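You operate a simulated robot arm through the tools that you are given. There is no shell and no other tool. Be economical: measure what you need, move in short steps, check, and stop when the job is done.

The job below is to be done with a simulated robot arm. You get a single attempt, and the scene is never put back.

TASK
Put things in order on the top of table 1. At the end: the white filter stands where the clear bag stood; the clear bag from the top of table 1 is in the gold basket; the green filter stands where the blue filter stood; the blue filter stands where the white filter stood; whatever was shut is shut again. Leave all else as you found it, and nothing knocked over.

Only the result counts: the job must be done as asked and must still hold three seconds after the hand-in. Knocking over, shifting, dropping, spilling or breaking anything else fails it.

THE ROBOT
A 6-joint arm with a two-finger parallel gripper, fixed in place. Base frame: the origin is at the foot of the arm, x ahead of it, y to its left, z up; the work surface is at about z = 0. Lengths are in mm, angles in degrees, forces in N, time in s.
With the tool pointing down near the work surface it reaches from about 180 to 460 mm from the base axis. Its first joint turns from -70.0 to 70.0 degrees. Payload 1.9 kg.
Tool frame: the origin (TCP) lies between the finger pads and is the grasp point; the fingertips stand 23 mm ahead of it; z points along the fingers, y is the line along which they close. The gripper opens to 94 mm. The fingers are 38 mm wide and 10 mm thick; the gripper's body (54 by 96 mm) begins 39 mm behind the TCP.
Orientation is that of the tool frame in the base frame, as [roll, pitch, yaw] about the fixed x, y, z axes, in that order (R = Rz(yaw) Ry(pitch) Rx(roll)). With the fingers straight down and closing along the base's y, the tool's x points along the base's -x, its y along +y and its z along -z.

THE INTERFACE
- The arm moves only by the tool step_arm. Its argument "increments" is a list of rows, each an object of numbers (a shift or turn left out is 0, a gripper value left out holds the last): "wx", "wy", "wz": the turn, a rotation vector about the tool's x, y, z in degrees; "dx", "dy", "dz": the shift along the tool's x, y, z in mm; "jaw": the finger opening in mm, from 0 to 94. In form: [{"wx": .., "wy": .., "wz": .., "dx": .., "dy": .., "dz": .., "jaw": ..}, ...]. A call has 1 to 8 rows; each row is the pose to reach, as a shift and turn from the pose commanded when the call began, along the tool's axes at that moment. Rows are played at 5 a second. More than 50 mm and 8.6 degrees between two rows, or a gripper value outside its range, and nothing of the call is played. Where a pose cannot be reached the arm comes as near as it can. A force on the tool above 40 N (or 10 N above the force at the start of the call, whichever is more), or a blocked arm, ends the call early, and 0.2 s more pass. Each finger travels about 108 mm/s and halts on what it meets, pressing with about 44 N; the grip force reading is that of the motor and also rises with nothing between the fingers. The clock runs only during rows and for 0.2 s after the last one: add rows that repeat a pose to give the fingers time. It gives the time, the measured TCP pose, the force on the tool (base axes), the opening and the grip force at its end, in the units of the frame above (readings bear some noise), with the torque about the TCP (base axes, N m) and any sound that the robot's microphone picked up.
- Cameras (640 x 400 px; columns grow to the right, rows downward): "scene" is fixed at [49.6, 306.9, 427.1]; the picture's right is [-0.83, -0.56, 0.00], its down [-0.31, 0.45, -0.83] and it looks along [0.47, -0.69, -0.55] (base axes); focal length 305 px, centre (320, 200). "wrist" rides on the gripper at [86, 16, -75] in the tool frame; the picture's right is [-0.18, 0.98, 0.00], its down [-0.58, -0.11, -0.81] and it looks along [-0.79, -0.15, 0.59] (tool axes); focal length 243 px, centre (320, 200).
- camera(camera): a new picture of that camera. It takes no simulated time.
- point_at(camera, pixels): for up to 12 pixels [column, row] of the newest picture of that camera ("zoom" is the newest enlarged one), the place [x, y, z] in the base frame of the surface seen there, good to about 2 mm. It takes no simulated time.
- close_up(camera, box): a new picture of the part [left, top, right, bottom] of that camera's present view, enlarged. It takes no simulated time.
- close_job(): hands the job in; it is judged then, once.

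Keep the steps short. Do not move on a guess: measure, check each grasp and each placing, and mend mistakes. In all there are 80 turns and 46 pictures (those below and enlarged ones count). Leave the gripper open and the arm clear of the work at the hand-in unless told otherwise, and finish with a single line.

The tools are called after ">>>" by a JSON object that holds its "api" and its "payload". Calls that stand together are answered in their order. step_arm: Moves the arm, as the interface text tells. Its arguments: {"type":"object","properties":{"increments":{"type":"array"}},"required":["increments"]} The other tools are called the same way: camera (camera) takes a picture; point_at (camera, pixels) gives the place of the surface under pixels of a picture; close_up (camera, box) takes an enlarged picture of a part of a camera's view; close_job () hands the job in.

At the start:

```text
time: 0.0
tcp_pos: [281.0, -42.1, 277.9]
ee_rot: [-180.0, 0.2, -180.0]
ft_force: [-1.5, -0.2, 0.4]
moment: [0.0, 0.02, -0.01]
width: 94.2
grasp_force: 0.0
```

scene: 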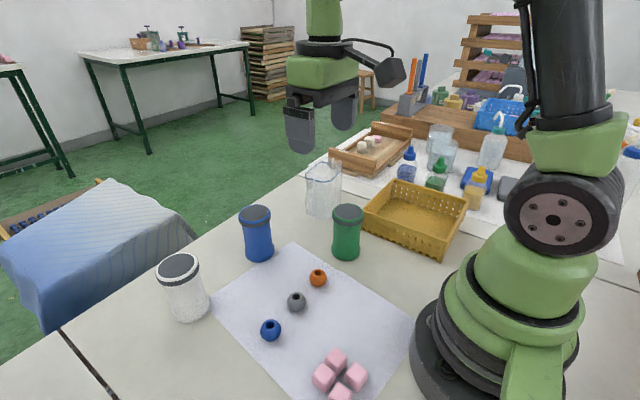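
wrist: 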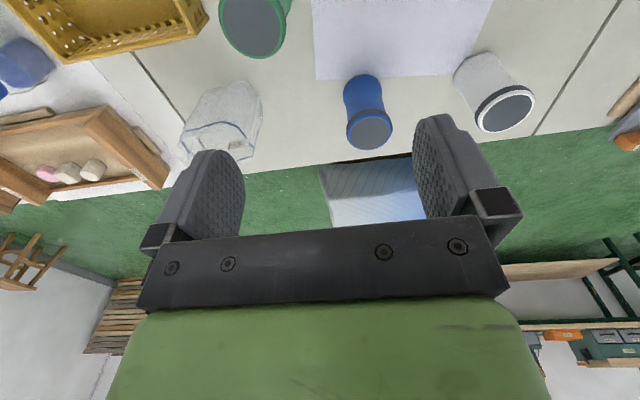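

I see the clear bag near (323,190), blue filter (257,232), green filter (347,232), white filter (183,287), and gold basket (415,217). I'll enlarge that area so I can measure it.

>>> {"api": "close_up", "payload": {"camera": "scene", "box": [140, 140, 480, 352]}}

>>> {"api": "point_at", "payload": {"camera": "scene", "pixels": [[255, 213], [258, 256], [348, 212], [346, 255], [178, 266], [190, 315], [323, 170], [323, 210], [410, 215], [365, 212], [444, 250], [466, 200]]}}

>>> {"api": "point_at", "payload": {"camera": "wrist", "pixels": [[370, 130], [252, 28], [506, 108], [220, 115], [210, 140], [245, 95], [190, 150], [240, 145], [120, 15], [60, 60], [207, 18], [363, 85]]}}

```text
1.88 times, centred on (310, 246) of scene
```

zoom: 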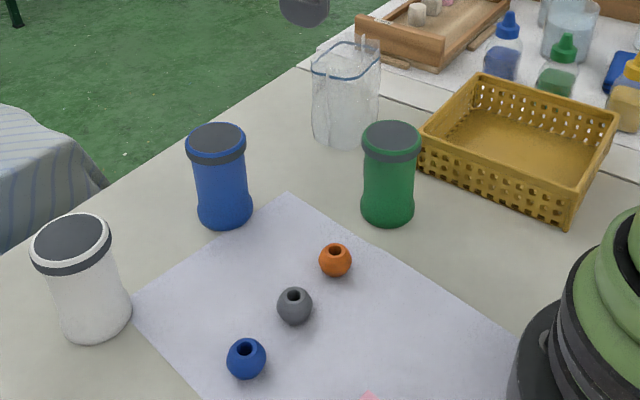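

```text
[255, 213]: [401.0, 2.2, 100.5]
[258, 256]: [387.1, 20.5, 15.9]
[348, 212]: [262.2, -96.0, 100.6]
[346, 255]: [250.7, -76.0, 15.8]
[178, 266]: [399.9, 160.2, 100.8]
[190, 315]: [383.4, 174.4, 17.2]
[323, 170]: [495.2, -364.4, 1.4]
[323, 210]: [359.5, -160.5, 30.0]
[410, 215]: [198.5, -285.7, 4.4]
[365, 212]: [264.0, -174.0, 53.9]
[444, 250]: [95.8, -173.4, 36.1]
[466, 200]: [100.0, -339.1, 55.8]
```

```text
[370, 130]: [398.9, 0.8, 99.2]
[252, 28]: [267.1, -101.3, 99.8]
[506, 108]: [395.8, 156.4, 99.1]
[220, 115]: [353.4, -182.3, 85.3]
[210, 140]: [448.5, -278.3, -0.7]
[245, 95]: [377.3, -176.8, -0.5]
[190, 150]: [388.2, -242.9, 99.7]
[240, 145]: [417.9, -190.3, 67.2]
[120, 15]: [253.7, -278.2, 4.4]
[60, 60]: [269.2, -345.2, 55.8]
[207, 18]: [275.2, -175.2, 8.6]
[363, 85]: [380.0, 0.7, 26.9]
```

Next I need the exact shape of the bag, so I'll enlarge it in both views.

>>> {"api": "close_up", "payload": {"camera": "scene", "box": [280, 145, 376, 225]}}

>>> {"api": "close_up", "payload": {"camera": "wrist", "box": [150, 60, 310, 180]}}

```text
5.00 times, centred on (328, 185) of scene
```

zoom: 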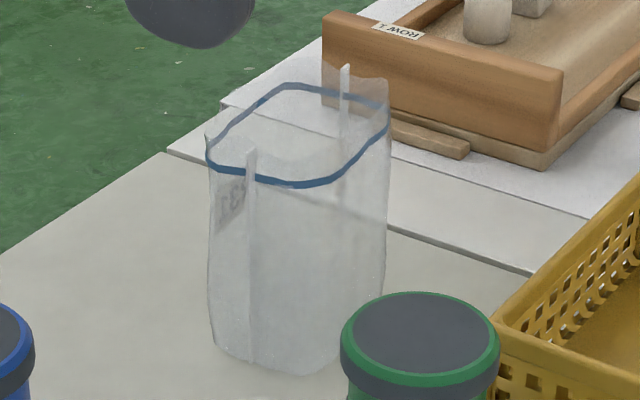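

```text
3.33 times, centred on (230, 120) of wrist
```

zoom: 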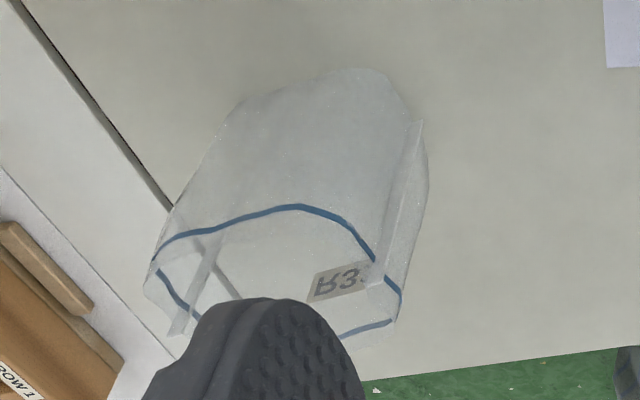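

I'll shift the tool in base -y at this height so the wrist camera faces the bag without the finger in the way.

>>> {"api": "step_arm", "payload": {"increments": [{"dy": -40}, {"dy": -80}, {"dy": -120}, {"dy": -155}, {"dy": -155}]}}

>>> {"api": "close_up", "payload": {"camera": "wrist", "box": [220, 0, 460, 150]}}

```text
time: 1.2
tcp_pos: [280.7, -196.6, 276.5]
ee_rot: [179.9, -0.1, 180.0]
ft_force: [-0.1, -0.2, 0.4]
moment: [0.01, 0.04, -0.01]
width: 93.7
grasp_force: 0.0
```

```text
2.67 times, centred on (340, 75) of wrist
```

zoom: 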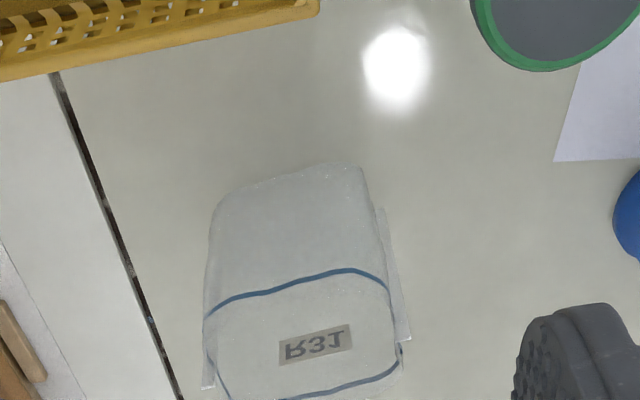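

The bag's sides now show. I'll measure its blue rim line, base edge, label and seams.

>>> {"api": "point_at", "payload": {"camera": "zoom", "pixels": [[350, 270], [280, 288], [215, 307], [386, 288], [320, 167], [355, 167], [215, 205], [390, 230], [400, 340], [207, 385], [320, 390], [317, 344]]}}

>>> {"api": "camera", "payload": {"camera": "wrist"}}

```text
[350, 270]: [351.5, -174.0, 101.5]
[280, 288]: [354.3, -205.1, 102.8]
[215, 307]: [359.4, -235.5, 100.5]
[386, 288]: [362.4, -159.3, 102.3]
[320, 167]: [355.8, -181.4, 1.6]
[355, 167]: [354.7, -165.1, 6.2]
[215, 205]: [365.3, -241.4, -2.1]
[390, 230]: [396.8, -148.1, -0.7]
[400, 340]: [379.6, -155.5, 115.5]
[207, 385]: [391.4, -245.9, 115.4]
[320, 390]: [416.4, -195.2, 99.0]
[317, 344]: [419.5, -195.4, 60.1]
```

```text
39 pictures are left
```

wrist: 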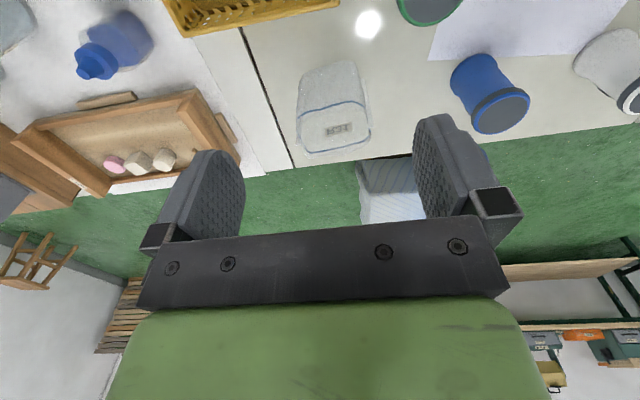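

From these points the bag is about 63 deep along (0.99, 0.12) and 91 across the seams. It's centred near (386,-201) and 115 high. I'll grip across the depth, so I turn the tool +83° about its own z while staying high.

>>> {"api": "step_arm", "payload": {"increments": [{"wz": 8.5}, {"wz": 17}, {"wz": 25.5}, {"wz": 34}, {"wz": 42.5}, {"wz": 51}, {"wz": 59.5}, {"wz": 68}]}}

>>> {"api": "step_arm", "payload": {"increments": [{"wz": 8}, {"wz": 15.1}, {"wz": 15.1}]}}

```text
time: 3.0
tcp_pos: [281.1, -196.4, 278.2]
ee_rot: [179.9, 0.0, 111.8]
ft_force: [0.6, 1.0, -0.1]
moment: [0.03, 0.04, -0.01]
width: 93.9
grasp_force: 0.1
```

```text
time: 3.8
tcp_pos: [282.5, -197.0, 276.7]
ee_rot: [179.9, 0.0, 96.8]
ft_force: [-0.2, 0.2, 0.6]
moment: [0.02, 0.01, -0.04]
width: 94.2
grasp_force: 0.1
```

The turn is right. Next I move over the bag while still high, then come down to z≈150 and look.

>>> {"api": "step_arm", "payload": {"increments": [{"dx": -6, "dy": 40}, {"dx": -12, "dy": 75}, {"dx": -16.2, "dy": 103.4}, {"dx": -16.2, "dy": 103.4, "dz": 45}, {"dx": -16.2, "dy": 103.4, "dz": 90}, {"dx": -16.2, "dy": 103.4, "dz": 125}, {"dx": -16.2, "dy": 103.4, "dz": 125}]}}

>>> {"api": "camera", "payload": {"camera": "wrist"}}

>>> {"api": "close_up", "payload": {"camera": "scene", "box": [240, 60, 432, 220]}}

```text
time: 5.4
tcp_pos: [387.5, -198.8, 153.1]
ee_rot: [179.9, 0.0, 97.0]
ft_force: [0.9, -0.3, 0.4]
moment: [0.0, 0.02, -0.05]
width: 93.8
grasp_force: 0.1
```

```text
38 pictures are left
```

wrist: 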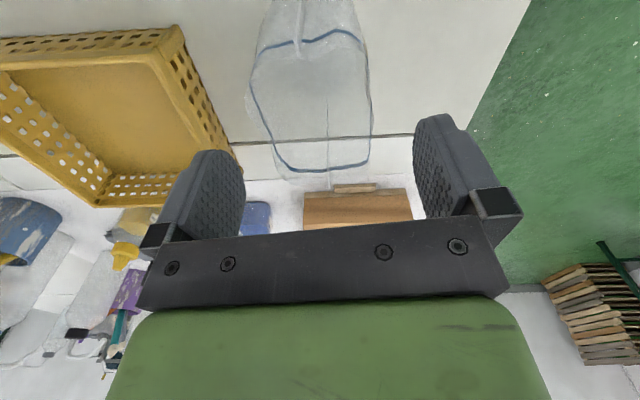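

```text
2.50 times, centred on (336, 140) of scene
```

zoom: 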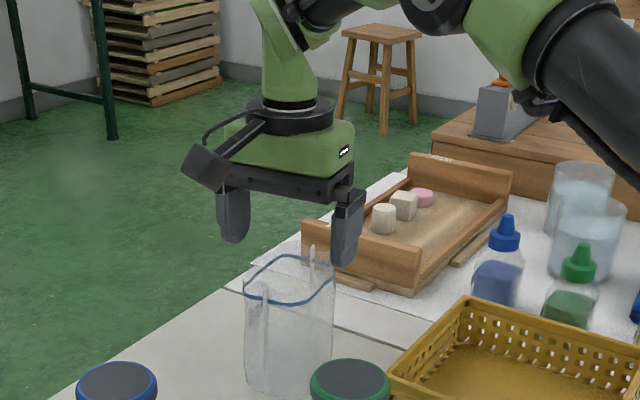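

The bag lies between the fingers. I'll check its position again from this view before going down.

>>> {"api": "point_at", "payload": {"camera": "wrist", "pixels": [[250, 80], [262, 120], [368, 90], [371, 120], [320, 168], [300, 43], [330, 33], [328, 140]]}}

```text
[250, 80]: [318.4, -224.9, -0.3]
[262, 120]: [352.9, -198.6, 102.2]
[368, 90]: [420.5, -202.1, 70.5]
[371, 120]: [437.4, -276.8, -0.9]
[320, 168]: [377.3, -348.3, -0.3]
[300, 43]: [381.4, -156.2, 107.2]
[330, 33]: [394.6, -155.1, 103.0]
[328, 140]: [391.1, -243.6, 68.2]
```

Faces at x≈353 and 420 confirm the centring. I'll lower 67 mm to TCP z≈86, with the gripper body 10 mm above the bag top.

>>> {"api": "step_arm", "payload": {"increments": [{"dz": 20}, {"dz": 40}, {"dz": 55}, {"dz": 67}, {"dz": 67}]}}

>>> {"api": "step_arm", "payload": {"increments": [{"jaw": 80}, {"jaw": 70}, {"jaw": 64}, {"jaw": 60}, {"jaw": 60}]}}

>>> {"api": "camera", "payload": {"camera": "wrist"}}

```text
time: 6.6
tcp_pos: [386.5, -199.8, 84.7]
ee_rot: [179.9, 0.0, 97.0]
ft_force: [-0.1, 0.1, -0.2]
moment: [0.04, 0.0, -0.05]
width: 94.2
grasp_force: 0.0
```

```text
time: 7.8
tcp_pos: [385.9, -200.5, 85.8]
ee_rot: [179.9, -0.1, 96.9]
ft_force: [0.3, -0.3, -0.6]
moment: [-0.02, 0.01, 0.02]
width: 65.1
grasp_force: 44.4
```

```text
36 pictures are left
```

wrist: 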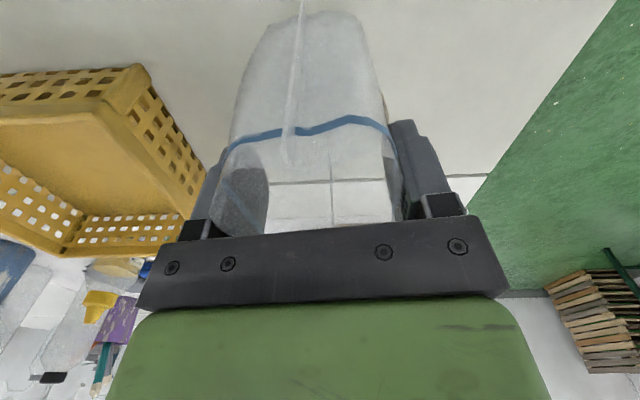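

It stopped at 65 mm with 44 N, so the bag is held at (386,-200.5). I'll lift it and check.

>>> {"api": "step_arm", "payload": {"increments": [{"dz": -10}, {"dz": -40}, {"dz": -75}, {"dz": -110}, {"dz": -110}]}}

>>> {"api": "camera", "payload": {"camera": "scene"}}

```text
time: 9.0
tcp_pos: [386.7, -199.1, 196.2]
ee_rot: [179.9, -0.1, 97.0]
ft_force: [-0.6, 0.2, -0.4]
moment: [0.01, 0.01, 0.01]
width: 65.2
grasp_force: 44.0
```

```text
35 pictures are left
```

scene: 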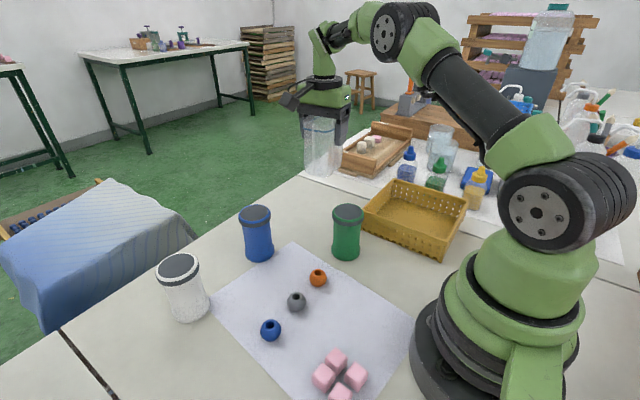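

The bag is in hand. I'll enlarge the basket and the filters to measure them without the arm in the way.

>>> {"api": "close_up", "payload": {"camera": "scene", "box": [352, 170, 480, 266]}}

>>> {"api": "point_at", "payload": {"camera": "zoom", "pixels": [[140, 62], [70, 205], [455, 430], [575, 160], [180, 90], [95, 235], [445, 340], [530, 170], [240, 60], [300, 200], [420, 160], [250, 130]]}}

>>> {"api": "point_at", "payload": {"camera": "scene", "pixels": [[240, 214], [270, 214], [255, 206], [255, 220], [333, 213], [362, 213], [348, 206], [348, 220], [158, 268], [197, 262], [177, 255], [179, 277]]}}

```text
4.17 times, centred on (416, 218) of scene
```

zoom: 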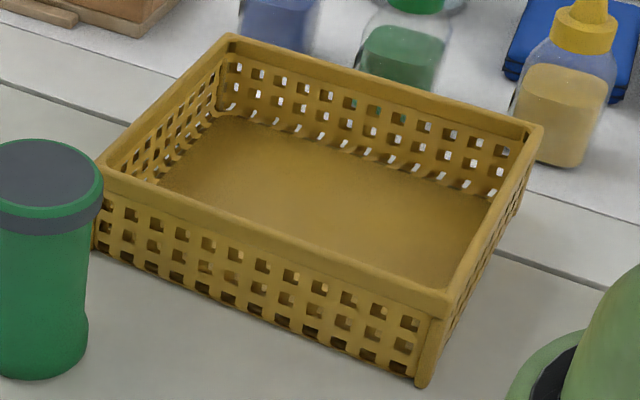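

```text
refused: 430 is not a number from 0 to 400
```

```text
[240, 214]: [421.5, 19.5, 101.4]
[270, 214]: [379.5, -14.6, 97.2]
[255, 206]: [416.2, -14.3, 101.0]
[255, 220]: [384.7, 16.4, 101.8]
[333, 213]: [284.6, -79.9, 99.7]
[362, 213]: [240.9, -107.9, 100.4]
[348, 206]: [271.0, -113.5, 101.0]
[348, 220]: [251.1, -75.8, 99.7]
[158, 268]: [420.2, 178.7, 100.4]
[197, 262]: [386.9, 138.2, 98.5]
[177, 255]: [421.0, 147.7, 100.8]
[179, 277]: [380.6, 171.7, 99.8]
```

Filter centres: blue about (400.5,1.6), green (262,-94.5), white (401,159.5). Each is about 54 wide and 100 high. Next come the basket's rim and floor.

>>> {"api": "point_at", "payload": {"camera": "zoom", "pixels": [[230, 38], [103, 168], [440, 300], [535, 128], [228, 115], [165, 190], [430, 280], [485, 205], [320, 190], [424, 380], [350, 78], [270, 225]]}}

```text
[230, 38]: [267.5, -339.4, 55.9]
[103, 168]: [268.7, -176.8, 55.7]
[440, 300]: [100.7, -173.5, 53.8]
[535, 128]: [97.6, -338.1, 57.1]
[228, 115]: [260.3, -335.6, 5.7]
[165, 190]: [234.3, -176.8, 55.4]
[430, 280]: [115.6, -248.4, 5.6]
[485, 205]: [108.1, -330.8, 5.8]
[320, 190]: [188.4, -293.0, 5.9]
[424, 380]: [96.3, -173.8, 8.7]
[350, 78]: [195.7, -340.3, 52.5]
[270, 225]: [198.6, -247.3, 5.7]
```

The basket centre is (183,-257) and its floor is at z≈5.7. I'll carry the bag there high, with its underside at z≈110.

>>> {"api": "step_arm", "payload": {"increments": [{"dx": -5.4, "dy": -34.7}, {"dx": -10.8, "dy": -69.5}, {"dx": -16.2, "dy": -104.2}, {"dx": -21.6, "dy": -138.9}, {"dx": -27, "dy": -173.7}, {"dx": -32.4, "dy": -208.4}, {"dx": -32.4, "dy": -208.4}]}}

>>> {"api": "camera", "payload": {"camera": "scene"}}

```text
time: 10.6
tcp_pos: [182.4, -259.3, 195.5]
ee_rot: [179.9, 0.0, 97.0]
ft_force: [0.4, 1.3, 0.4]
moment: [-0.03, -0.01, 0.02]
width: 65.1
grasp_force: 43.5
```

```text
33 pictures are left
```

scene: 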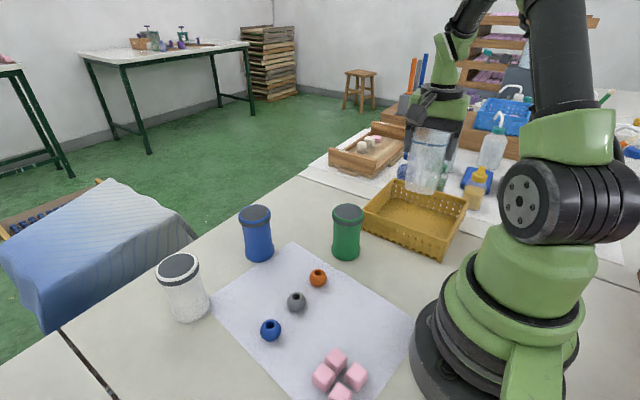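

The bag hangs over the basket and everything else is untouched. I'll lower it to TCP z≈93, just above the floor contact height.

>>> {"api": "step_arm", "payload": {"increments": [{"dz": 35}, {"dz": 65}, {"dz": 85}, {"dz": 95}, {"dz": 101}, {"dz": 101}]}}

>>> {"api": "close_up", "payload": {"camera": "scene", "box": [352, 90, 512, 270]}}

```text
time: 12.0
tcp_pos: [183.0, -257.1, 94.1]
ee_rot: [179.9, 0.0, 96.9]
ft_force: [-0.4, -0.3, 0.0]
moment: [0.01, -0.01, 0.02]
width: 65.2
grasp_force: 43.8
```

```text
2.22 times, centred on (432, 180) of scene
```

zoom: 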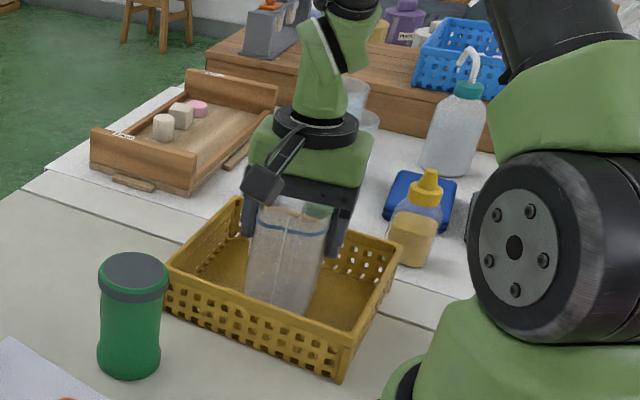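

The bag is upright inside the basket and not yet touching. I'll go down in 1 mm steps until contact.

>>> {"api": "step_arm", "payload": {"increments": [{"dz": 1}, {"dz": 2}, {"dz": 2.5}, {"dz": 2.5}]}}

```text
time: 13.0
tcp_pos: [182.7, -256.6, 90.6]
ee_rot: [179.9, 0.0, 97.0]
ft_force: [0.3, 0.0, -0.3]
moment: [0.0, 0.01, 0.01]
width: 64.9
grasp_force: 44.0
```

There's no contact force yet, so I'll go down a little more.

>>> {"api": "step_arm", "payload": {"increments": [{"dz": 1}, {"dz": 2}, {"dz": 2}]}}

```text
time: 13.8
tcp_pos: [183.3, -257.8, 89.5]
ee_rot: [180.0, 0.1, 96.9]
ft_force: [0.6, -1.1, 0.7]
moment: [-0.01, 0.0, 0.01]
width: 64.8
grasp_force: 43.9
```

>>> {"api": "step_arm", "payload": {"increments": [{"dz": 1}, {"dz": 1}, {"dz": 1}]}}

```text
time: 14.6
tcp_pos: [184.2, -257.5, 89.4]
ee_rot: [179.9, 0.1, 96.9]
ft_force: [0.3, 2.6, 22.1]
moment: [0.41, 0.24, -0.02]
width: 64.9
grasp_force: 44.1
```

That reads 22 N upward, so the bag has touched down. I'll ease up slightly and open.

>>> {"api": "step_arm", "payload": {"increments": [{"dz": -0.8}, {"dz": -0.8, "jaw": 70}, {"dz": -0.8, "jaw": 80}, {"dz": -0.8, "jaw": 94}, {"dz": -0.8, "jaw": 94}]}}

>>> {"api": "step_arm", "payload": {"increments": [{"dz": -20}, {"dz": -60}, {"dz": -100}, {"dz": -140}, {"dz": -140}]}}

>>> {"api": "close_up", "payload": {"camera": "scene", "box": [352, 90, 512, 270]}}

```text
time: 15.8
tcp_pos: [183.5, -257.5, 90.4]
ee_rot: [179.9, -0.1, 96.9]
ft_force: [-0.2, 0.4, -0.7]
moment: [0.01, 0.02, -0.02]
width: 93.8
grasp_force: 0.0
```

```text
time: 17.0
tcp_pos: [181.6, -254.8, 230.9]
ee_rot: [179.9, 0.0, 97.0]
ft_force: [0.3, -1.1, 0.1]
moment: [-0.02, -0.04, -0.03]
width: 94.1
grasp_force: 0.1
```

```text
2.22 times, centred on (432, 180) of scene
```

zoom: 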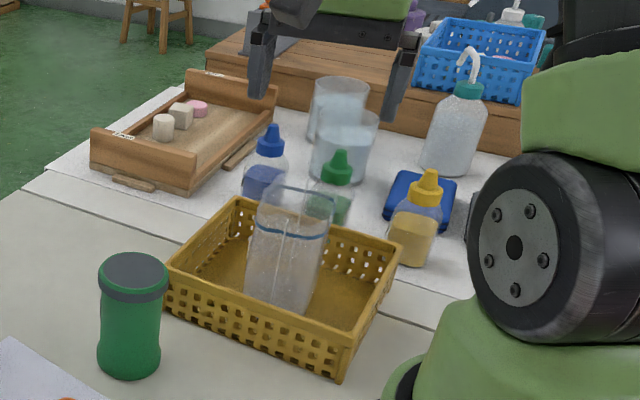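

The bag stands upright in the basket. Next is the white filter: I swing the tool toward it, high, and turn the wrist back.

>>> {"api": "step_arm", "payload": {"increments": [{"dx": 23.8, "dy": 17.6, "dz": -4, "wz": -8.5}, {"dx": 47.6, "dy": 35.3, "dz": -8, "wz": -17}, {"dx": 71.4, "dy": 52.9, "dz": -12, "wz": -25.5}, {"dx": 95.2, "dy": 70.5, "dz": -16, "wz": -34}, {"dx": 119, "dy": 88.2, "dz": -20, "wz": -42.5}, {"dx": 142.8, "dy": 105.8, "dz": -24, "wz": -51}, {"dx": 166.6, "dy": 123.5, "dz": -28, "wz": -59.5}, {"dx": 190.4, "dy": 141.1, "dz": -30, "wz": -68}]}}

>>> {"api": "step_arm", "payload": {"increments": [{"wz": -8}, {"wz": -15.1}, {"wz": -15.1}]}}

```text
time: 18.8
tcp_pos: [298.4, -50.1, 259.6]
ee_rot: [-179.9, 0.1, 165.0]
ft_force: [0.3, -0.6, 0.5]
moment: [0.02, 0.02, 0.04]
width: 94.2
grasp_force: 0.0
```

```text
time: 19.6
tcp_pos: [298.9, -50.6, 260.3]
ee_rot: [180.0, 0.2, -179.8]
ft_force: [-0.1, 0.1, -0.6]
moment: [-0.02, 0.02, 0.0]
width: 94.0
grasp_force: 0.2
```

The tool is back in its plain orientation. I'll go high to (401,159.5), down to z≈170 in the last rows, and look.

>>> {"api": "step_arm", "payload": {"increments": [{"dx": -17, "dy": 35}, {"dx": -34, "dy": 70}, {"dx": -51, "dy": 105}, {"dx": -68, "dy": 140}, {"dx": -85, "dy": 175}, {"dx": -102, "dy": 210}, {"dx": -102, "dy": 210, "dz": 45}, {"dx": -102, "dy": 210, "dz": 90}]}}

>>> {"api": "camera", "payload": {"camera": "wrist"}}

>>> {"api": "camera", "payload": {"camera": "scene"}}

```text
time: 21.4
tcp_pos: [400.1, 158.7, 169.1]
ee_rot: [180.0, 0.2, 180.0]
ft_force: [0.0, -0.3, 0.8]
moment: [-0.02, 0.02, -0.02]
width: 93.9
grasp_force: 0.1
```

```text
30 pictures are left
```

wrist: 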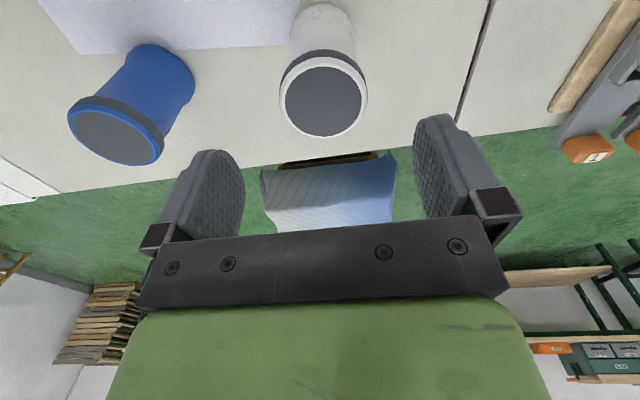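

```text
29 pictures are left
```

scene: 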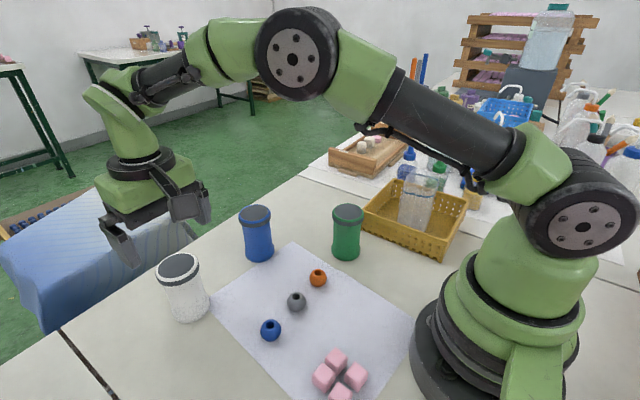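

The white filter is between the fingers. I'll measure its lid rim from this near view, and the blue one's lid and the bases too.

>>> {"api": "point_at", "payload": {"camera": "wrist", "pixels": [[283, 95], [363, 98], [323, 60], [325, 133], [323, 96], [318, 10], [71, 115], [160, 150], [118, 130], [125, 108], [110, 160], [180, 60]]}}

```text
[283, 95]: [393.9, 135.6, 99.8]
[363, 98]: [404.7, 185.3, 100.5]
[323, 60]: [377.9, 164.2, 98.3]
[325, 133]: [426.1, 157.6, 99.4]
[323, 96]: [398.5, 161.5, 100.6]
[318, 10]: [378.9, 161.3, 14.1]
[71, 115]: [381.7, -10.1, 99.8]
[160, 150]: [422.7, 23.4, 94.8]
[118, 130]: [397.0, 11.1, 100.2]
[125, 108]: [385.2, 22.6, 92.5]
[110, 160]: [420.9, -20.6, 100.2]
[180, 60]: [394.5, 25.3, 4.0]
```

The white centre is (401,160), which matches. I'll go down to TCP z≈66, leaving the gripper body 5 mm above the lid, and close.

>>> {"api": "step_arm", "payload": {"increments": [{"dx": -0.5, "dy": 0.7, "dz": 30}, {"dx": -0.5, "dy": 0.7, "dz": 60}, {"dx": -0.5, "dy": 0.7, "dz": 85}, {"dx": -0.5, "dy": 0.7, "dz": 104}, {"dx": -0.5, "dy": 0.7, "dz": 104}]}}

>>> {"api": "camera", "payload": {"camera": "wrist"}}

>>> {"api": "step_arm", "payload": {"increments": [{"jaw": 75}, {"jaw": 60}, {"jaw": 50}, {"jaw": 40}, {"jaw": 40}]}}

>>> {"api": "close_up", "payload": {"camera": "scene", "box": [80, 150, 272, 330]}}

```text
time: 22.6
tcp_pos: [402.1, 158.4, 66.7]
ee_rot: [-180.0, 0.1, -180.0]
ft_force: [0.0, 0.0, 1.0]
moment: [0.0, -0.02, 0.02]
width: 93.8
grasp_force: 0.2
```

```text
28 pictures are left
```

wrist: 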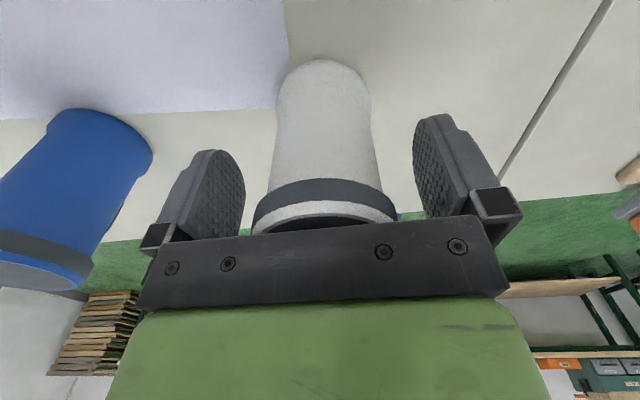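

```text
time: 23.8
tcp_pos: [401.9, 158.4, 66.2]
ee_rot: [-180.0, 0.1, 180.0]
ft_force: [0.6, -0.3, 0.9]
moment: [0.04, -0.06, -0.05]
width: 56.8
grasp_force: 44.3
```

```text
2.22 times, centred on (176, 240) of scene
```

zoom: 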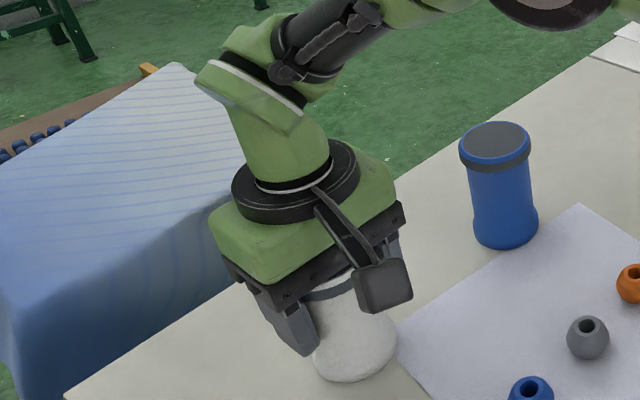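

Held at 56.8 mm at the collar, TCP (401.5,159,66). I'll lift slowly and check that it comes up whole.

>>> {"api": "step_arm", "payload": {"increments": [{"dz": -5}, {"dz": -15}, {"dz": -30}, {"dz": -60}, {"dz": -100}, {"dz": -140}, {"dz": -140}]}}

>>> {"api": "close_up", "payload": {"camera": "scene", "box": [40, 100, 296, 340]}}

```text
time: 25.4
tcp_pos: [403.3, 160.6, 205.9]
ee_rot: [180.0, 0.1, -179.9]
ft_force: [0.3, -0.2, -1.1]
moment: [0.02, -0.04, -0.01]
width: 56.9
grasp_force: 43.9
```

```text
1.67 times, centred on (168, 220) of scene
```

zoom: 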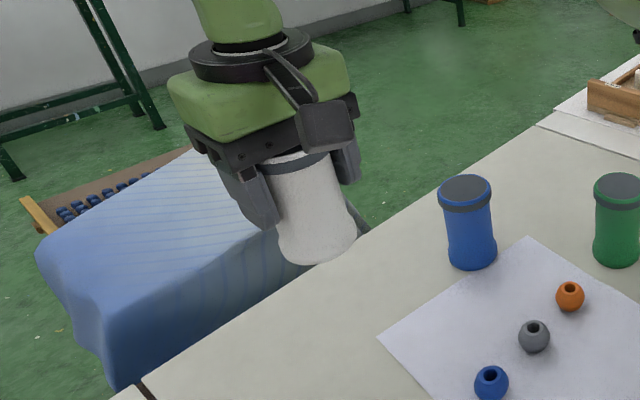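

It came up whole. I'll carry it at this height, underside at z≈140, to above (386,-200.5).

>>> {"api": "step_arm", "payload": {"increments": [{"dx": 2, "dy": -45}, {"dx": 4, "dy": -90}, {"dx": 6, "dy": -135}, {"dx": 8, "dy": -180}, {"dx": 10, "dy": -225}, {"dx": 12, "dy": -270}, {"dx": 14, "dy": -315}, {"dx": 16, "dy": -360}]}}

>>> {"api": "step_arm", "payload": {"increments": [{"dz": 40}, {"dz": 80}, {"dz": 110}, {"dz": 130}, {"dz": 135}, {"dz": 135}]}}

>>> {"api": "close_up", "payload": {"camera": "scene", "box": [240, 70, 432, 250]}}

```text
time: 27.2
tcp_pos: [389.2, -203.3, 205.1]
ee_rot: [180.0, 0.0, -179.9]
ft_force: [0.8, 0.1, -1.4]
moment: [-0.01, 0.03, -0.01]
width: 56.9
grasp_force: 44.1
```

```text
time: 28.6
tcp_pos: [386.6, -201.1, 70.8]
ee_rot: [-179.9, 0.1, 179.9]
ft_force: [-0.5, -0.1, -1.6]
moment: [0.07, -0.03, 0.01]
width: 57.2
grasp_force: 43.6
```

```text
2.22 times, centred on (336, 160) of scene
```

zoom: 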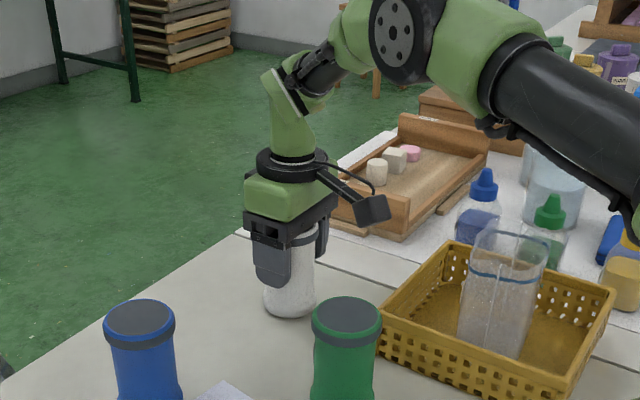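

It's over the right spot and about 5 mm up. I'll lower it to contact in small steps.

>>> {"api": "step_arm", "payload": {"increments": [{"dz": 2}, {"dz": 3.5}, {"dz": 4.5}, {"dz": 4.5}]}}

```text
time: 29.6
tcp_pos: [386.0, -201.2, 66.0]
ee_rot: [180.0, 0.1, -180.0]
ft_force: [0.1, 0.5, 0.6]
moment: [0.05, -0.1, 0.01]
width: 57.0
grasp_force: 44.7
```

>>> {"api": "step_arm", "payload": {"increments": [{"dz": 0.7}, {"dz": 0.7}]}}

```text
time: 30.2
tcp_pos: [387.5, -200.8, 67.3]
ee_rot: [179.9, 0.1, -180.0]
ft_force: [-5.9, 4.7, 17.9]
moment: [0.25, 0.29, -0.04]
width: 57.0
grasp_force: 43.7
```

It reads 18 N upward, so it has landed. I'll ease off 0.6 mm, open gently, rise and check.

>>> {"api": "step_arm", "payload": {"increments": [{"dz": -0.6}, {"dz": -0.6, "jaw": 62}, {"dz": -0.6, "jaw": 75}, {"dz": -0.6, "jaw": 94}, {"dz": -0.6, "jaw": 94}]}}

>>> {"api": "step_arm", "payload": {"increments": [{"dz": -30}, {"dz": -70}, {"dz": -110}, {"dz": -150}, {"dz": -150}]}}

>>> {"api": "close_up", "payload": {"camera": "scene", "box": [240, 110, 432, 250]}}

```text
time: 31.4
tcp_pos: [387.4, -200.2, 67.0]
ee_rot: [-180.0, 0.1, 179.9]
ft_force: [0.5, -0.1, 0.0]
moment: [0.0, -0.01, 0.03]
width: 93.8
grasp_force: 0.0
```

```text
time: 32.6
tcp_pos: [385.4, -201.7, 216.3]
ee_rot: [180.0, 0.0, 179.9]
ft_force: [0.4, -1.0, -0.3]
moment: [0.01, 0.02, 0.02]
width: 93.9
grasp_force: 0.1
```

```text
2.86 times, centred on (336, 180) of scene
```

zoom: 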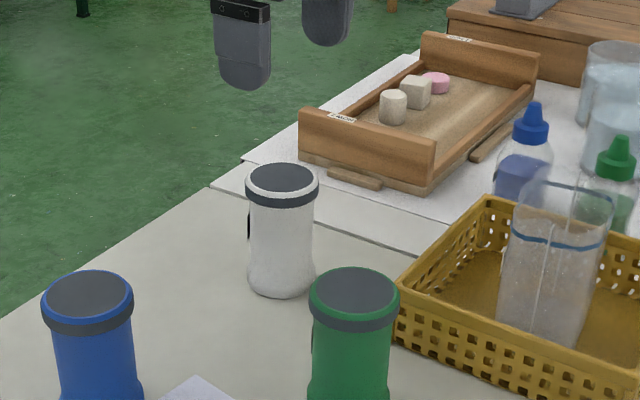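

The white filter stands where the bag stood. Next is the blue filter: I go above (401,1.6), come down to z≈170, and measure.

>>> {"api": "step_arm", "payload": {"increments": [{"dx": -3, "dy": 40}, {"dx": -6, "dy": 80}, {"dx": -9, "dy": 120}, {"dx": -12, "dy": 160}, {"dx": -15, "dy": 202.5}, {"dx": -15, "dy": 202.5, "dz": 46}, {"dx": -15, "dy": 202.5, "dz": 46}]}}

>>> {"api": "camera", "payload": {"camera": "wrist"}}

```text
time: 34.2
tcp_pos: [399.3, 1.4, 170.6]
ee_rot: [-180.0, 0.2, -179.9]
ft_force: [0.3, -0.1, -0.6]
moment: [0.01, 0.02, 0.03]
width: 94.1
grasp_force: 0.0
```

```text
23 pictures are left
```

wrist: 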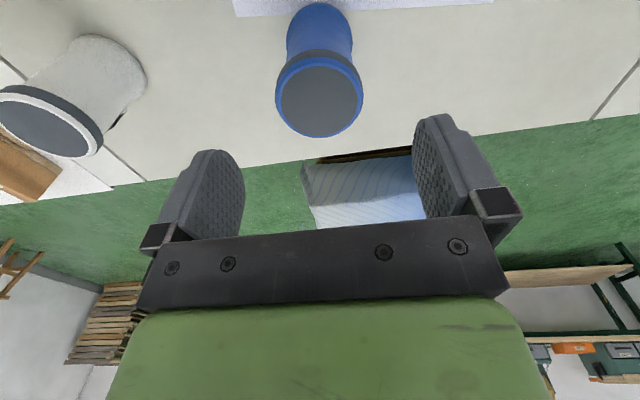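

>>> {"api": "point_at", "payload": {"camera": "wrist", "pixels": [[278, 96], [361, 98], [318, 60], [319, 135], [319, 97], [2, 105], [100, 145], [45, 120]]}}

```text
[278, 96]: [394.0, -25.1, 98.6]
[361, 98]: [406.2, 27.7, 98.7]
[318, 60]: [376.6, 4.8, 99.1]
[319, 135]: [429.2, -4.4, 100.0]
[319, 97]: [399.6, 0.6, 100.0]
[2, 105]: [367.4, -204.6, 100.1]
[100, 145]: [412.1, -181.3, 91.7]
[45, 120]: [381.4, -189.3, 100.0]
```

The blue centre is (401.5,1). I'll shift 1 mm forward, lower to z≈66 and grip.

>>> {"api": "step_arm", "payload": {"increments": [{"dx": -1, "dz": 30}, {"dx": -1, "dz": 60}, {"dx": -1, "dz": 85}, {"dx": -1, "dz": 104}, {"dx": -1, "dz": 104}]}}

>>> {"api": "step_arm", "payload": {"increments": [{"jaw": 75}, {"jaw": 60}, {"jaw": 50}, {"jaw": 40}, {"jaw": 40}]}}

>>> {"api": "step_arm", "payload": {"increments": [{"dz": -5}, {"dz": -15}, {"dz": -30}, {"dz": -60}, {"dz": -100}, {"dz": -140}, {"dz": -140}]}}

>>> {"api": "camera", "payload": {"camera": "scene"}}

```text
time: 35.4
tcp_pos: [401.7, 3.0, 66.1]
ee_rot: [-179.9, 0.2, -180.0]
ft_force: [0.4, 0.0, -0.7]
moment: [0.03, -0.01, -0.01]
width: 94.0
grasp_force: 0.1
```

```text
time: 36.6
tcp_pos: [401.3, 2.8, 65.4]
ee_rot: [179.9, 0.1, 180.0]
ft_force: [0.2, -0.3, 0.1]
moment: [0.1, -0.05, -0.02]
width: 56.5
grasp_force: 44.7
```

```text
time: 38.2
tcp_pos: [403.7, 1.5, 205.0]
ee_rot: [-180.0, 0.2, 180.0]
ft_force: [-0.1, 0.2, -2.0]
moment: [0.01, -0.02, 0.0]
width: 56.4
grasp_force: 44.1
```

```text
22 pictures are left
```

scene: 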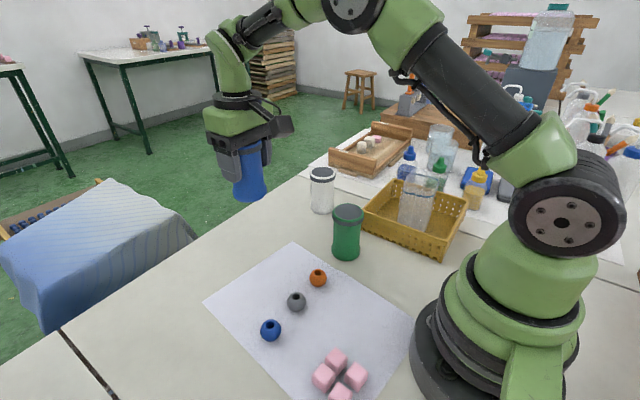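

Blue is lifted whole. I'll carry it +158 mm in y to white's old spot at (401,160), then lower it to about 5 mm up.

>>> {"api": "step_arm", "payload": {"increments": [{"dy": 40}, {"dy": 80}, {"dy": 120}, {"dy": 158}, {"dy": 158}]}}

>>> {"api": "step_arm", "payload": {"increments": [{"dz": 40}, {"dz": 80}, {"dz": 110}, {"dz": 130}, {"dz": 135}, {"dz": 135}]}}

>>> {"api": "step_arm", "payload": {"increments": [{"dz": 2}, {"dz": 3.5}, {"dz": 4.5}, {"dz": 4.5}]}}

```text
time: 39.4
tcp_pos: [402.8, 159.4, 204.4]
ee_rot: [179.9, 0.0, -180.0]
ft_force: [-0.4, -0.3, -2.0]
moment: [0.01, -0.04, -0.01]
width: 56.3
grasp_force: 44.1
```

```text
time: 40.8
tcp_pos: [403.3, 159.9, 71.3]
ee_rot: [179.9, 0.0, -180.0]
ft_force: [0.9, 0.6, -1.3]
moment: [0.02, 0.0, -0.03]
width: 56.6
grasp_force: 44.2
```

```text
time: 41.8
tcp_pos: [404.3, 160.3, 66.6]
ee_rot: [180.0, 0.0, 180.0]
ft_force: [0.6, 0.0, -1.5]
moment: [0.0, -0.02, 0.0]
width: 56.6
grasp_force: 44.0
```

There's no contact yet, and x reads 1–2 mm far. I'll trim x by 1.5 mm and lower another 1 mm.

>>> {"api": "step_arm", "payload": {"increments": [{"dx": 1.5}, {"dx": 1.5, "dz": 0.5}, {"dx": 1.5, "dz": 1}, {"dx": 1.5, "dz": 1}]}}

```text
time: 42.8
tcp_pos: [403.0, 158.4, 65.4]
ee_rot: [-180.0, 0.1, -179.9]
ft_force: [-3.4, -0.1, 8.5]
moment: [-0.11, 0.26, -0.01]
width: 56.5
grasp_force: 43.7
```

It touched down at 8.5 N. I'll release it, rise and check.

>>> {"api": "step_arm", "payload": {"increments": [{"dz": -0.2}, {"dz": -0.2, "jaw": 62}, {"dz": -0.2, "jaw": 75}, {"dz": -0.2, "jaw": 94}, {"dz": -0.2, "jaw": 94}]}}

>>> {"api": "step_arm", "payload": {"increments": [{"dz": -30}, {"dz": -70}, {"dz": -105}, {"dz": -105}]}}

>>> {"api": "camera", "payload": {"camera": "wrist"}}

>>> {"api": "camera", "payload": {"camera": "scene"}}

>>> {"api": "point_at", "payload": {"camera": "scene", "pixels": [[333, 213], [362, 213], [348, 206], [348, 220], [346, 257]]}}

```text
time: 44.0
tcp_pos: [402.9, 160.2, 64.9]
ee_rot: [180.0, 0.2, -180.0]
ft_force: [-0.1, 0.7, 1.3]
moment: [-0.02, 0.01, 0.02]
width: 93.9
grasp_force: 0.0
```

```text
time: 45.0
tcp_pos: [400.0, 161.7, 170.1]
ee_rot: [179.9, -0.1, -180.0]
ft_force: [-0.1, -0.4, 0.2]
moment: [0.01, -0.04, 0.02]
width: 93.9
grasp_force: 0.1
```

```text
21 pictures are left
```

wrist: 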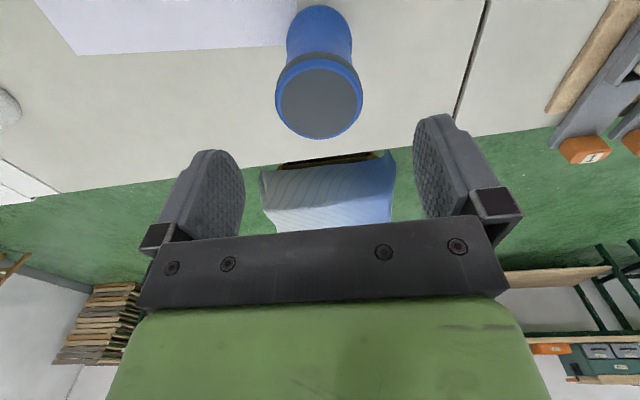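

```text
20 pictures are left
```

scene: 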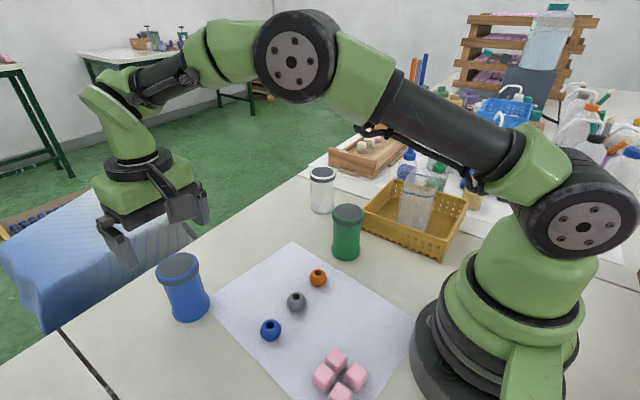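

```text
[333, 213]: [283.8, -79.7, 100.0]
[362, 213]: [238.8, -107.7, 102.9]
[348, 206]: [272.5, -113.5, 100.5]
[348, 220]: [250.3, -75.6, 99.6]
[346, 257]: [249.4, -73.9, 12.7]
```

Blue stands at the old white spot. Last is green, at (261.5,-94.5). I'll move above it at the same height and measure.

>>> {"api": "step_arm", "payload": {"increments": [{"dx": 20, "dy": -36, "dz": -10}, {"dx": 40, "dy": -72, "dz": -10}, {"dx": 60, "dy": -109, "dz": -10}, {"dx": 80, "dy": -145, "dz": -10}, {"dx": 100, "dy": -182, "dz": -10}, {"dx": 120, "dy": -218, "dz": -10}, {"dx": 140, "dy": -254.5}, {"dx": 140, "dy": -254.5}]}}

>>> {"api": "camera", "payload": {"camera": "wrist"}}

```text
time: 46.8
tcp_pos: [260.4, -94.5, 170.2]
ee_rot: [180.0, 0.1, 180.0]
ft_force: [0.9, -0.3, -0.4]
moment: [-0.01, 0.0, -0.01]
width: 94.2
grasp_force: 0.2
```

```text
19 pictures are left
```

wrist: 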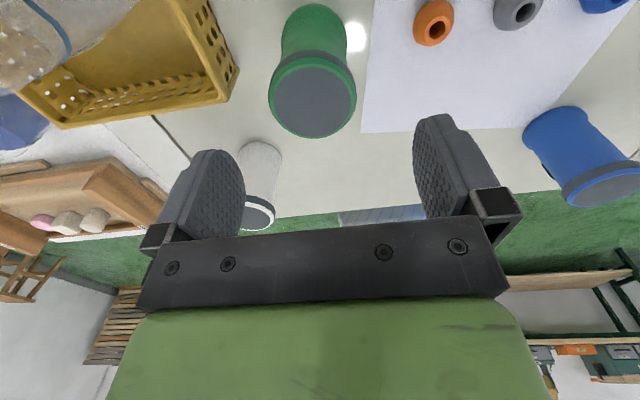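

>>> {"api": "point_at", "payload": {"camera": "wrist", "pixels": [[271, 97], [354, 99], [311, 62], [313, 136], [312, 98]]}}

```text
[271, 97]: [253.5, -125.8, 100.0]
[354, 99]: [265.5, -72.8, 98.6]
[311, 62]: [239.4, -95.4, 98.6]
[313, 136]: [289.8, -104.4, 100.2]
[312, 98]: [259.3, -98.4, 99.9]
```

Green's centre is about (263,-98). I'll shift by (2.5,-3.5), lower, grip and lift.

>>> {"api": "step_arm", "payload": {"increments": [{"dx": -2.5, "dy": -3.5, "dz": 30}, {"dx": -2.5, "dy": -3.5, "dz": 60}, {"dx": -2.5, "dy": -3.5, "dz": 85}, {"dx": -2.5, "dy": -3.5, "dz": 104}, {"dx": -2.5, "dy": -3.5, "dz": 104}]}}

>>> {"api": "step_arm", "payload": {"increments": [{"jaw": 75}, {"jaw": 60}, {"jaw": 50}, {"jaw": 40}, {"jaw": 40}]}}

>>> {"api": "step_arm", "payload": {"increments": [{"dz": -5}, {"dz": -15}, {"dz": -30}, {"dz": -60}, {"dz": -100}, {"dz": -140}, {"dz": -140}]}}

>>> {"api": "camera", "payload": {"camera": "scene"}}

```text
time: 48.0
tcp_pos: [262.2, -97.9, 66.0]
ee_rot: [180.0, 0.1, -180.0]
ft_force: [-0.4, 1.4, -0.4]
moment: [0.01, 0.01, -0.02]
width: 94.3
grasp_force: 0.1
```

```text
time: 49.2
tcp_pos: [262.3, -98.0, 65.2]
ee_rot: [-179.9, 0.2, -179.9]
ft_force: [-0.5, 0.2, -0.1]
moment: [0.04, -0.06, 0.02]
width: 56.7
grasp_force: 43.8
```

```text
time: 50.8
tcp_pos: [261.9, -98.1, 205.2]
ee_rot: [-179.9, 0.1, 179.9]
ft_force: [-0.6, 0.2, -0.5]
moment: [-0.03, 0.02, 0.03]
width: 56.9
grasp_force: 43.7
```

```text
18 pictures are left
```

scene: 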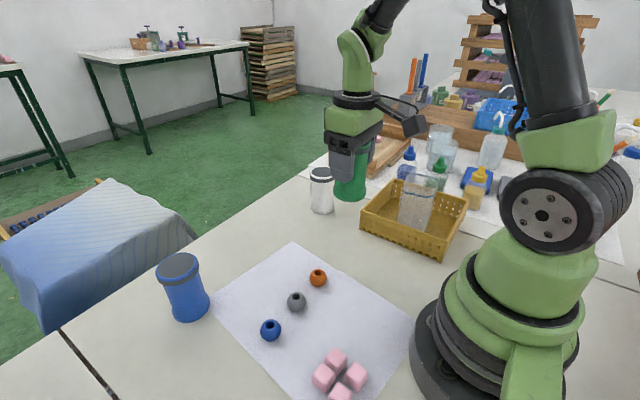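

Green is lifted whole. I'll carry it to blue's old spot at (401,1.5) and lower it.

>>> {"api": "step_arm", "payload": {"increments": [{"dx": -35, "dy": 25}, {"dx": -70, "dy": 50}, {"dx": -105, "dy": 75}, {"dx": -139, "dy": 99.8}, {"dx": -139, "dy": 99.8}]}}

>>> {"api": "step_arm", "payload": {"increments": [{"dz": 40}, {"dz": 80}, {"dz": 110}, {"dz": 130}, {"dz": 135}, {"dz": 135}]}}

>>> {"api": "step_arm", "payload": {"increments": [{"dz": 2}, {"dz": 3.5}, {"dz": 4.5}, {"dz": 4.5}]}}

```text
time: 52.0
tcp_pos: [403.6, 2.9, 204.9]
ee_rot: [-179.9, 0.1, 180.0]
ft_force: [-0.2, -0.1, -0.8]
moment: [-0.01, 0.0, 0.01]
width: 56.9
grasp_force: 44.1
```

```text
time: 53.4
tcp_pos: [404.0, 3.2, 72.0]
ee_rot: [179.9, 0.1, -180.0]
ft_force: [0.2, 0.3, -1.1]
moment: [0.01, -0.01, 0.01]
width: 56.7
grasp_force: 44.1
```

```text
time: 54.4
tcp_pos: [403.2, 1.9, 67.8]
ee_rot: [-180.0, 0.1, -180.0]
ft_force: [0.2, -1.1, -1.3]
moment: [-0.01, -0.02, -0.01]
width: 56.9
grasp_force: 43.9
```

Readings average (403.6,2.6), a touch far. I'll trim by (-1.5,-0.8) and lower to contact.

>>> {"api": "step_arm", "payload": {"increments": [{"dx": 1.5, "dy": -0.8}, {"dx": 1.5, "dy": -0.8, "dz": 0.5}, {"dx": 1.5, "dy": -0.8, "dz": 1}, {"dx": 1.5, "dy": -0.8, "dz": 1}]}}

```text
time: 55.4
tcp_pos: [402.2, 1.3, 66.5]
ee_rot: [180.0, 0.1, -180.0]
ft_force: [-0.6, 0.1, -0.2]
moment: [-0.01, 0.03, -0.01]
width: 56.5
grasp_force: 44.0
```

>>> {"api": "step_arm", "payload": {"increments": [{"dz": 0.5}, {"dz": 0.8}, {"dz": 0.8}]}}

```text
time: 56.2
tcp_pos: [402.2, -0.4, 66.5]
ee_rot: [180.0, 0.1, 180.0]
ft_force: [-2.4, 0.2, 4.5]
moment: [0.04, 0.04, 0.01]
width: 56.5
grasp_force: 43.4
```

It has touched lightly at 4.5 N. I'll release it, rise, back off and check.

>>> {"api": "step_arm", "payload": {"increments": [{"dz": 0}, {"jaw": 62}, {"jaw": 75}, {"jaw": 94}, {"jaw": 94}]}}

>>> {"api": "step_arm", "payload": {"increments": [{"dz": -30}, {"dz": -70}, {"dz": -110}, {"dz": -150}, {"dz": -190}, {"dz": -210, "dx": 40}, {"dz": -210, "dx": 85}, {"dz": -210, "dx": 120}]}}

>>> {"api": "camera", "payload": {"camera": "scene"}}

>>> {"api": "close_up", "payload": {"camera": "scene", "box": [140, 140, 480, 352]}}

>>> {"api": "point_at", "payload": {"camera": "scene", "pixels": [[255, 213], [178, 266], [320, 174], [258, 256], [190, 315], [320, 210], [466, 200], [444, 250]]}}

```text
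time: 57.4
tcp_pos: [402.3, 1.1, 66.2]
ee_rot: [179.9, 0.0, -179.9]
ft_force: [0.2, -0.4, 0.5]
moment: [0.02, 0.0, 0.0]
width: 94.2
grasp_force: 0.0
```

```text
time: 59.2
tcp_pos: [280.9, -0.6, 277.8]
ee_rot: [180.0, 0.2, -180.0]
ft_force: [0.1, 0.1, 0.5]
moment: [0.0, 0.01, -0.03]
width: 93.9
grasp_force: 0.0
```

```text
17 pictures are left
```

scene: 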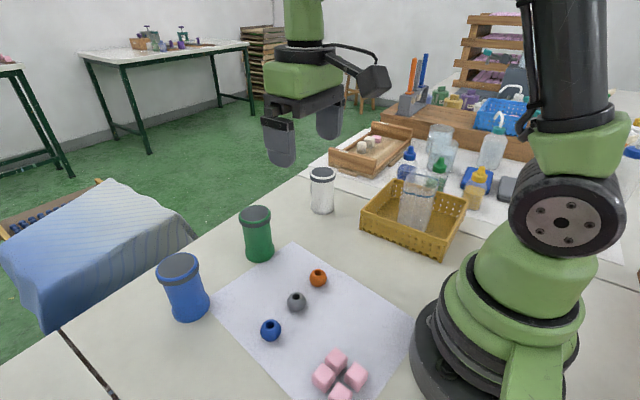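

```text
1.88 times, centred on (310, 246) of scene
```

zoom: 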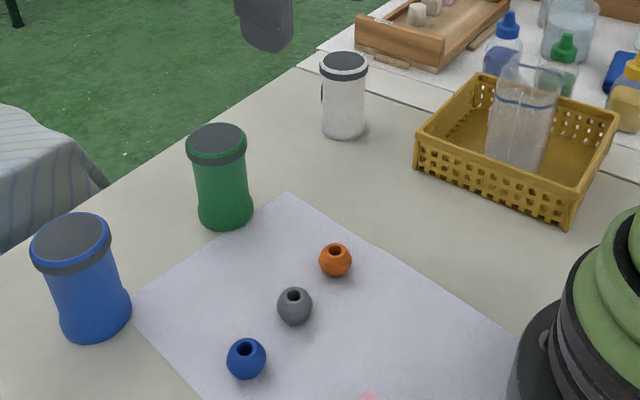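

```text
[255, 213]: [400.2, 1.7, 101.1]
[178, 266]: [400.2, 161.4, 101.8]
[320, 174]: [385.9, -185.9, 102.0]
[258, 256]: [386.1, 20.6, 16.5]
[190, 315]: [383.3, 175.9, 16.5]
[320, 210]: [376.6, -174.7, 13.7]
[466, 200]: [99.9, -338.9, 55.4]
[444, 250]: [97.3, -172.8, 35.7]
```

Green and blue match the old positions. White's lid point reads somewhat off, so I'll measure its lid edges in the enlarged view.

>>> {"api": "point_at", "payload": {"camera": "zoom", "pixels": [[321, 66], [367, 66], [344, 54], [344, 76], [344, 65], [340, 134], [344, 132], [322, 95]]}}

>>> {"api": "close_up", "payload": {"camera": "scene", "box": [290, 150, 354, 222]}}

```text
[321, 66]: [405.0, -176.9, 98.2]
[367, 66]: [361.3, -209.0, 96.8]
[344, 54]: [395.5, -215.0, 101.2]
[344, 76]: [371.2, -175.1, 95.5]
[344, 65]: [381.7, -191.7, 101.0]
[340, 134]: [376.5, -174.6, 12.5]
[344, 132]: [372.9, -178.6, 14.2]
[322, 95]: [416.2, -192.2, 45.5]
```

```text
5.56 times, centred on (322, 186) of scene
```

zoom: 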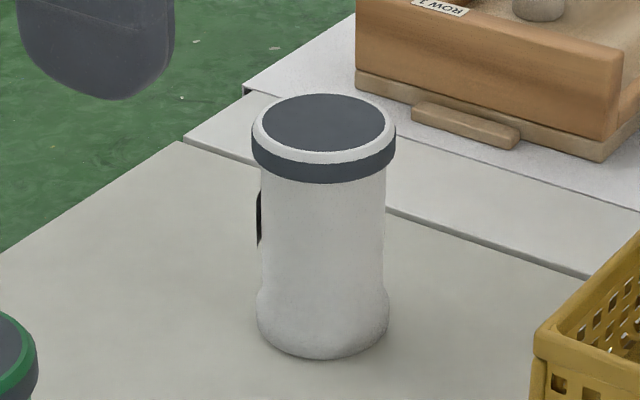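

The scene view puts white near y=-194, while the arm released it at -201. I'll check with the wrist camera from the same spot where I measured the bag.

>>> {"api": "step_arm", "payload": {"increments": [{"dy": -40}, {"dy": -80}, {"dy": -120}, {"dy": -160}, {"dy": -196.5}, {"dy": -196.5}]}}

>>> {"api": "close_up", "payload": {"camera": "wrist", "box": [220, 0, 460, 150]}}

```text
time: 60.6
tcp_pos: [279.4, -194.6, 275.0]
ee_rot: [180.0, 0.2, -179.8]
ft_force: [0.0, -0.4, 0.2]
moment: [-0.03, -0.02, -0.01]
width: 93.8
grasp_force: 0.1
```

```text
2.67 times, centred on (340, 75) of wrist
```

zoom: 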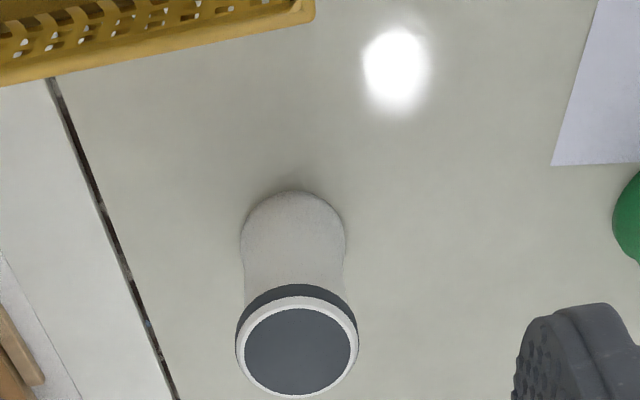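

From the same viewpoint, white's lid centre at (298,348) in the enlarged view matches the bag's old top centre at about (300,345). The basket, paper and table seam show only the same small camera shift. Everything is in place, the gripper is open and the arm is high, so I'll hand in.

>>> {"api": "close_job", "payload": {}}

```text
The job is handed in.
```

The job is handed in: the clear bag is in the gold basket, white stands where the bag was, blue where white was and green where blue was, with nothing knocked over and the lids still shut.
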